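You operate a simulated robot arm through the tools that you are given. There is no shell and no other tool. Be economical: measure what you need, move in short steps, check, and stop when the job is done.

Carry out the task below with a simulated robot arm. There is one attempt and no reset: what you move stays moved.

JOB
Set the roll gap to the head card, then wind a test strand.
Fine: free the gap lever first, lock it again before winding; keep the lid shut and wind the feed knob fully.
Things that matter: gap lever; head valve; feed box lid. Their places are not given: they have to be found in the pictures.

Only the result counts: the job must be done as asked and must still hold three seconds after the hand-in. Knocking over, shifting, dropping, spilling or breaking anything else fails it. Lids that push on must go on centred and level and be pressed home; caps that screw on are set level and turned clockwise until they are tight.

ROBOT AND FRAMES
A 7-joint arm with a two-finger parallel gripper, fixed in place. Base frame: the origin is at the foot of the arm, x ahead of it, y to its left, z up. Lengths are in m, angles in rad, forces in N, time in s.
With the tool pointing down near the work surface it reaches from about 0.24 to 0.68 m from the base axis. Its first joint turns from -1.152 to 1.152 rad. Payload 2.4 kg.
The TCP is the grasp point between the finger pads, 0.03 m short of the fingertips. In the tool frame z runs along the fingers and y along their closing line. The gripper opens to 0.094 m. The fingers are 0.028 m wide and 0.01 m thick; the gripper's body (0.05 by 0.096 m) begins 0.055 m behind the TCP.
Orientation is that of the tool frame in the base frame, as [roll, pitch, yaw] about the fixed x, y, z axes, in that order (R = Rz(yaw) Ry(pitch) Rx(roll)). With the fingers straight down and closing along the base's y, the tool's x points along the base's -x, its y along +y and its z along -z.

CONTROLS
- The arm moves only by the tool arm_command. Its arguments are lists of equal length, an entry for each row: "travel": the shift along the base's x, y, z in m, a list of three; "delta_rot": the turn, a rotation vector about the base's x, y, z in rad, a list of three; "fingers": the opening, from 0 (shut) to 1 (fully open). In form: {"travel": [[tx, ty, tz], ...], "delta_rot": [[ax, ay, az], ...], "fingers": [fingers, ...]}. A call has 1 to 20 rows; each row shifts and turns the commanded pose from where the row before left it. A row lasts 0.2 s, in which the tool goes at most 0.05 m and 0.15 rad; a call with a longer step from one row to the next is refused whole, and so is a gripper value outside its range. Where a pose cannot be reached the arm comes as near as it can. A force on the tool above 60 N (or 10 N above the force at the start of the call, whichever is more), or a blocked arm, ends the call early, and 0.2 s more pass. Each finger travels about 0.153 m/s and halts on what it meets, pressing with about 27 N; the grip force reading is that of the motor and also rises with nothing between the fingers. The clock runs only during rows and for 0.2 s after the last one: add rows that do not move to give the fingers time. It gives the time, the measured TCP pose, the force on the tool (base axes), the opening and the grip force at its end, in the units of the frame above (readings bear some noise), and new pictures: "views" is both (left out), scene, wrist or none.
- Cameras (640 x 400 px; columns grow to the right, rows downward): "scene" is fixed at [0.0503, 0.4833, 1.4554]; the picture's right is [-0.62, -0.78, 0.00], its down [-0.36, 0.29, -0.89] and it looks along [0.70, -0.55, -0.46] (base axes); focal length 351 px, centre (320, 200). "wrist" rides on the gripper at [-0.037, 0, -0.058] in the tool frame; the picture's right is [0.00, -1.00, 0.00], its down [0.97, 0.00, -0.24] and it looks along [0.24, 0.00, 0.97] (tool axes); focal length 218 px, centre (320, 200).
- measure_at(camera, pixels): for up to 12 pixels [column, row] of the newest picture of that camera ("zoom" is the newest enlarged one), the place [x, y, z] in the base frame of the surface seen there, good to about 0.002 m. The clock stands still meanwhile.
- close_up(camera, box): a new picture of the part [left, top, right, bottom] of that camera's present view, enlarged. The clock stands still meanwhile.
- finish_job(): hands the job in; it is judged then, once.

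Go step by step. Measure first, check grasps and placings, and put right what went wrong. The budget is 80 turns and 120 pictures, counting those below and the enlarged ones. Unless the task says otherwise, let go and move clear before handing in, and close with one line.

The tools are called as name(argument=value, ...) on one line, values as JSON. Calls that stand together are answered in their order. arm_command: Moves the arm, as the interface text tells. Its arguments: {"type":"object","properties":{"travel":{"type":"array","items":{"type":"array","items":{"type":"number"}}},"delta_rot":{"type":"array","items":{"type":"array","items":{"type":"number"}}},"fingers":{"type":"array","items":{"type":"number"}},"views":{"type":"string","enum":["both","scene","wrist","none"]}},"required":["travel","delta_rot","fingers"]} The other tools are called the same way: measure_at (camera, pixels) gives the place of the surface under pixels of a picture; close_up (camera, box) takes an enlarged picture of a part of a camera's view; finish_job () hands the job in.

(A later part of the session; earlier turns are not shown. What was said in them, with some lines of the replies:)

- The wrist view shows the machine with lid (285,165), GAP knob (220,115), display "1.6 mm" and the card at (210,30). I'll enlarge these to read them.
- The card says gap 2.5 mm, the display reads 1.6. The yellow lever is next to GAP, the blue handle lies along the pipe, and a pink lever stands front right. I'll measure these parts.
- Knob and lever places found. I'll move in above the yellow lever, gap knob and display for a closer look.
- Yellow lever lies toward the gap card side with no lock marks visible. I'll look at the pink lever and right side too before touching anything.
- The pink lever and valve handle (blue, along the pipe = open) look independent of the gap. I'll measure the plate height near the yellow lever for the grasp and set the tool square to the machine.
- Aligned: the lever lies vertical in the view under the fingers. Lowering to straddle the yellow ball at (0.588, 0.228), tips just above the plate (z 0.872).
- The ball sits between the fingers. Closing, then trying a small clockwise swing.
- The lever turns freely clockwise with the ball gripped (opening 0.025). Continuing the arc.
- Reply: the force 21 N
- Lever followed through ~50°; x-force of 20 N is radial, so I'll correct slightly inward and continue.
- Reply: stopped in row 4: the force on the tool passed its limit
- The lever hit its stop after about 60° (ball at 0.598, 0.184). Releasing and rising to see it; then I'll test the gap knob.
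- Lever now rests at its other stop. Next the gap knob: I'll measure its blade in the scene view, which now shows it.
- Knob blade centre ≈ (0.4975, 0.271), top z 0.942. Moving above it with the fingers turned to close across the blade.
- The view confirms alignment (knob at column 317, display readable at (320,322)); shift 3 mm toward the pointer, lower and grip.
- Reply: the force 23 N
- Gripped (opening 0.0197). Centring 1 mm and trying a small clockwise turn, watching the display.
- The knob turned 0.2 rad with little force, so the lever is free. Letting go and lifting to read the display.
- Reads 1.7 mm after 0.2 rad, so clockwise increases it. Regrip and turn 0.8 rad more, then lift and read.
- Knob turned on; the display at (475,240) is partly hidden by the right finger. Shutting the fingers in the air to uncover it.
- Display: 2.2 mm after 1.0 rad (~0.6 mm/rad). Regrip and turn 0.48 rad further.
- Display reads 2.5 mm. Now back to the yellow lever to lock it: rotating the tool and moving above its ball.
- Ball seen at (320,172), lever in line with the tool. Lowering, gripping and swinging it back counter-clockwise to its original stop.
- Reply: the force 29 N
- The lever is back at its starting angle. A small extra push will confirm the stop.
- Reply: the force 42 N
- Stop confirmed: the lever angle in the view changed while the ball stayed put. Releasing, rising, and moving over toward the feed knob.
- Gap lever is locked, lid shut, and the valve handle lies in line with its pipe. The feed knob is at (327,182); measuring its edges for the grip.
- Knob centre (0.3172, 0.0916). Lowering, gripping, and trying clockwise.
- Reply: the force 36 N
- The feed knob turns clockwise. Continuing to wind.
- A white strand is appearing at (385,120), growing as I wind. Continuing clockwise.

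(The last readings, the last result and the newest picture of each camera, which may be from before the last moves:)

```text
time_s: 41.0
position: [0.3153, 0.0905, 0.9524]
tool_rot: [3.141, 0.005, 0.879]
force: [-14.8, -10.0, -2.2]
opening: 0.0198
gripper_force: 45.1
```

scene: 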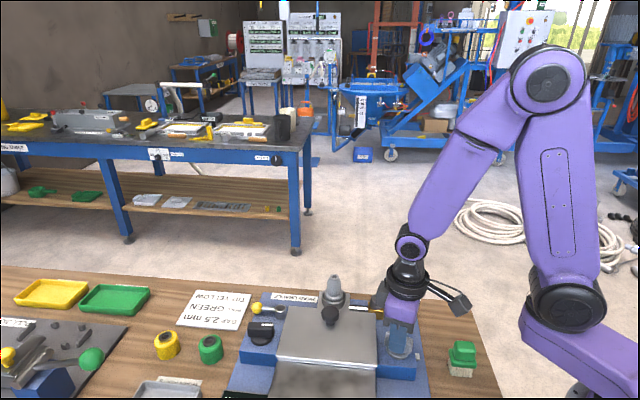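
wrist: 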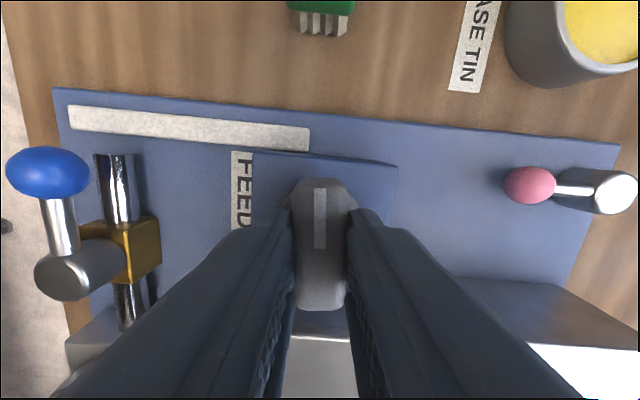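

No stop yet after ~3.06 rad. Winding on until it halts.

arm_command(travel=[[0, 0, 0], [0, 0, 0], [0, 0, 0], [0, 0, 0], [0, 0, 0], [0, 0, 0], [0, 0, 0]], delta_rot=[[0, 0, -0.1], [0, 0, -0.1], [0, 0, -0.1], [0, 0, -0.1], [0, 0, -0.1], [0, 0, -0.1], [0, 0, 0]], fingers=[0, 0, 0, 0, 0, 0, 0], views="wrist")

```text
time_s: 42.6
position: [0.3261, 0.0938, 0.9547]
tool_rot: [-3.14, 0.008, 0.289]
force: [-22.8, 37.7, -8.9]
opening: 0.023
gripper_force: 45.0
out of reach, approached as far as the arm can: row 3, 4
```

wrist: 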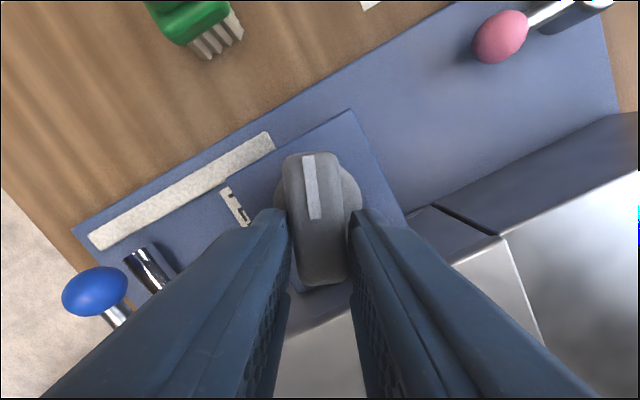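

The grip twisted (opening 0.023, sideways force): either knob stop or arm limit. Releasing and rising to look.

arm_command(travel=[[0, 0, 0], [0, 0, 0], [0, 0, 0.04], [0, 0, 0.04], [0, 0, 0.04], [0, 0, 0]], delta_rot=[[0, 0, 0], [0, 0, 0], [0, 0, 0], [0, 0, 0.1], [0, 0, 0.1], [0, 0, 0]], fingers=[0.5, 0.5, 0.5, 0.5, 0.5, 0.5], views="wrist")

close_up(camera="wrist", box=[200, 100, 420, 240])

```text
time_s: 44.0
position: [0.3292, 0.0913, 1.0761]
tool_rot: [3.141, 0.002, 0.484]
force: [-0.2, 0.5, 0.2]
opening: 0.047
gripper_force: 0.1
```

wrist: 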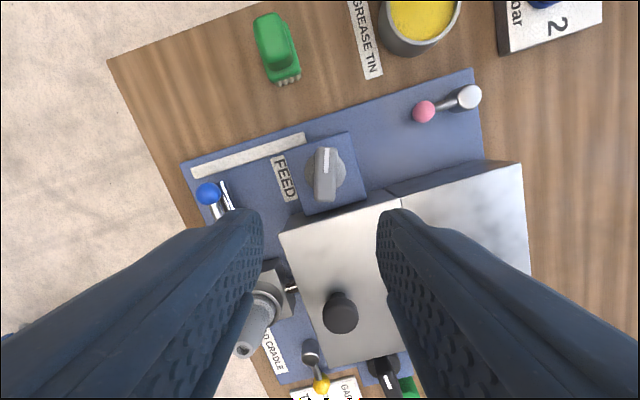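

```text
2.86 times, centred on (310, 170) of wrist
```

zoom: 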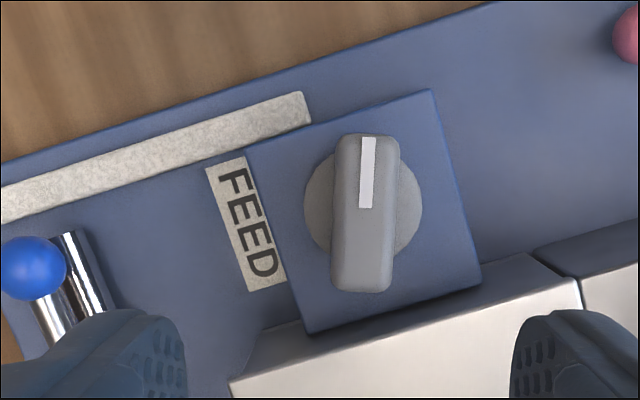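

Pointer has turned ~3.5 rad. To know if this is the end stop, I'll measure the strand, then regrip with the tool turned half round and try further.

measure_at(camera="wrist", pixels=[[303, 138], [195, 172], [326, 153], [323, 195], [325, 174], [313, 174], [337, 174]])

arm_command(travel=[[-0.001, 0, 0], [-0.001, 0, 0], [-0.001, 0, 0], [-0.001, 0, 0], [-0.001, 0, 0], [-0.001, 0, 0], [-0.001, 0, 0], [-0.001, 0, 0], [-0.001, 0, 0], [-0.001, 0, 0], [-0.001, 0, 0], [-0.001, 0, 0], [0, 0, 0], [0, 0, 0], [0, 0, 0], [0, 0, 0], [0, 0, 0], [0, 0, 0], [0, 0, 0], [0, 0, 0]], delta_rot=[[0, 0, 0.149], [0, 0, 0.149], [0, 0, 0.149], [0, 0, 0.149], [0, 0, 0.149], [0, 0, 0.149], [0, 0, 0.149], [0, 0, 0.149], [0, 0, 0.149], [0, 0, 0.149], [0, 0, 0.149], [0, 0, 0.149], [0, 0, 0.149], [0, 0, 0.149], [0, 0, 0.149], [0, 0, 0.149], [0, 0, 0.149], [0, 0, 0.149], [0, 0, 0.149], [0, 0, 0.149]], fingers=[0.5, 0.5, 0.5, 0.5, 0.5, 0.5, 0.5, 0.5, 0.5, 0.5, 0.5, 0.5, 0.5, 0.5, 0.5, 0.5, 0.5, 0.5, 0.5, 0.5], views="none")

arm_command(travel=[[0, 0, 0], [0, 0, 0]], delta_rot=[[0, 0, 0.11], [0, 0, 0]], fingers=[0.5, 0.5], views="wrist")

```text
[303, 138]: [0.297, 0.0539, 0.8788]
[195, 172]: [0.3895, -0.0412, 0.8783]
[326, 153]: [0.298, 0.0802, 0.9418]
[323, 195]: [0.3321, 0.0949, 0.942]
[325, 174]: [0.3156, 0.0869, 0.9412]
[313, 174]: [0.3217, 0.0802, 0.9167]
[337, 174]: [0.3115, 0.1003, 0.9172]
```

```text
time_s: 48.2
position: [0.3151, 0.0912, 1.0739]
tool_rot: [-3.141, 0.001, -2.816]
force: [0.0, 0.0, 0.4]
opening: 0.047
gripper_force: 0.1
```

```text
time_s: 48.9
position: [0.3167, 0.0913, 1.0747]
tool_rot: [-3.141, 0.002, -2.707]
force: [0.2, 0.6, -0.1]
opening: 0.047
gripper_force: 0.0
```

wrist: 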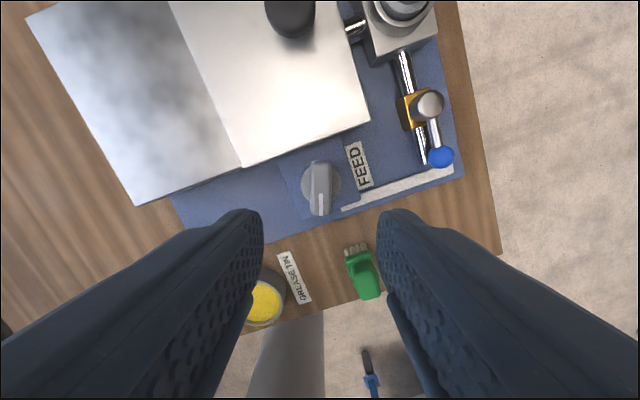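

Blade aligned with the tool from the other side (319,190). Lowering, gripping and trying further clockwise.

arm_command(travel=[[0.0008, -0.0005, -0.04], [0, 0, -0.04], [0, 0, -0.041], [0, 0, 0], [0, 0, 0], [0, 0, 0], [0, 0, 0], [0, 0, 0], [0, 0, 0], [0, 0, 0]], delta_rot=[[0, 0, 0], [0, 0, 0], [0, 0, 0], [0, 0, 0], [0, 0, 0], [0, 0, 0], [0, 0, -0.1], [0, 0, -0.1], [0, 0, -0.1], [0, 0, 0]], fingers=[0.4, 0.4, 0.4, 0.4, 0, 0, 0, 0, 0, 0], views="wrist")

```text
time_s: 51.0
position: [0.3173, 0.0916, 0.9546]
tool_rot: [3.139, 0.002, -3.005]
force: [3.7, -1.5, 5.9]
opening: 0.028
gripper_force: 45.4
```

wrist: 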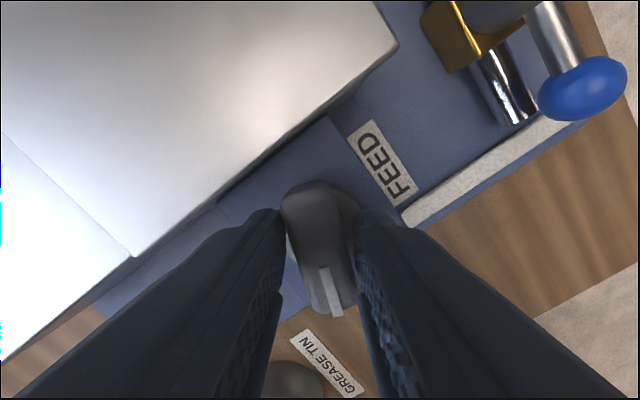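

The fingers were spread by the blade (opening 0.028) while the knob stood still: it is at its end stop. Releasing, rising and checking everything.

arm_command(travel=[[0, 0, 0], [0, 0, 0], [0, 0, 0], [0, 0, 0.04], [0, 0, 0.045], [0, 0, 0.045], [0, 0, 0.045], [0, 0, 0.045], [0.02, 0, 0.03], [0.03, 0, 0.03], [0.03, 0, 0], [0, 0, 0]], delta_rot=[[0, 0, 0.1], [0, 0, 0.1], [0, 0, 0], [0, 0, 0], [0, 0, 0], [0, 0, 0], [0, 0, 0], [0, 0, -0.05], [0, 0, -0.12], [0, 0, -0.12], [0, 0, 0], [0, 0, 0]], fingers=[0, 0, 0.6, 0.6, 0.6, 0.6, 0.6, 1, 1, 1, 1, 1])

close_up(camera="wrist", box=[140, 40, 460, 280])

```text
time_s: 53.6
position: [0.398, 0.0882, 1.2343]
tool_rot: [-3.141, 0.002, -3.101]
force: [0.0, -0.5, 0.5]
opening: 0.0942
gripper_force: 0.0
```

scene: 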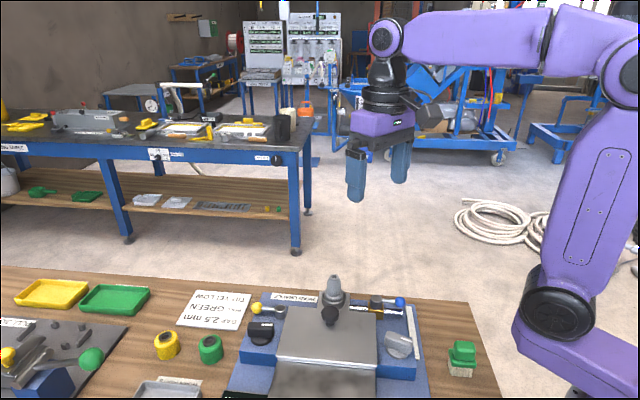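
wrist: 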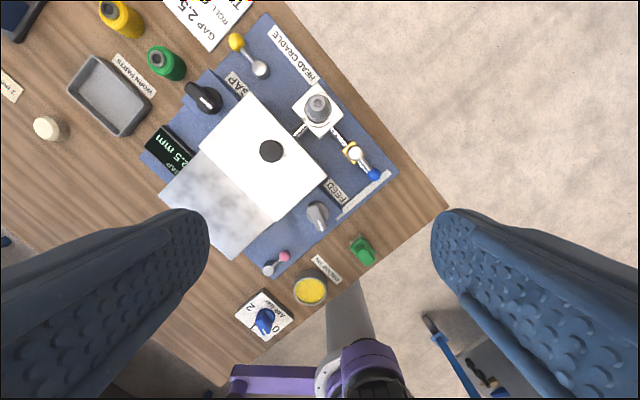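

```text
1.67 times, centred on (300, 160) of wrist
```

zoom: 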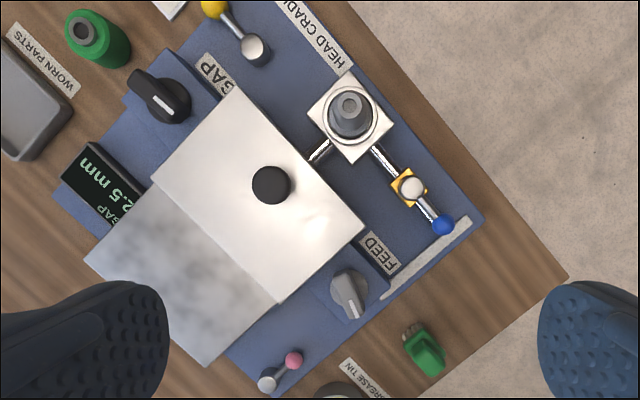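

The display still reads 2.5 mm, the gap lever is back at its locked stop, and the lid is shut. The valve is untouched, the strand is out with the feed knob at its end stop, and the arm is clear, so I'm handing in.

finish_job()

```text
The job is handed in.
```

I set the gap to 2.5 mm to match the card, locked the gap lever again, and wound the feed knob clockwise to its end stop with the lid shut; a test strand came out. I took the yellow lever beside the GAP knob as the gap lever (it carries no lock or free marks), and left the head valve as found, with its handle in line with the pipe.
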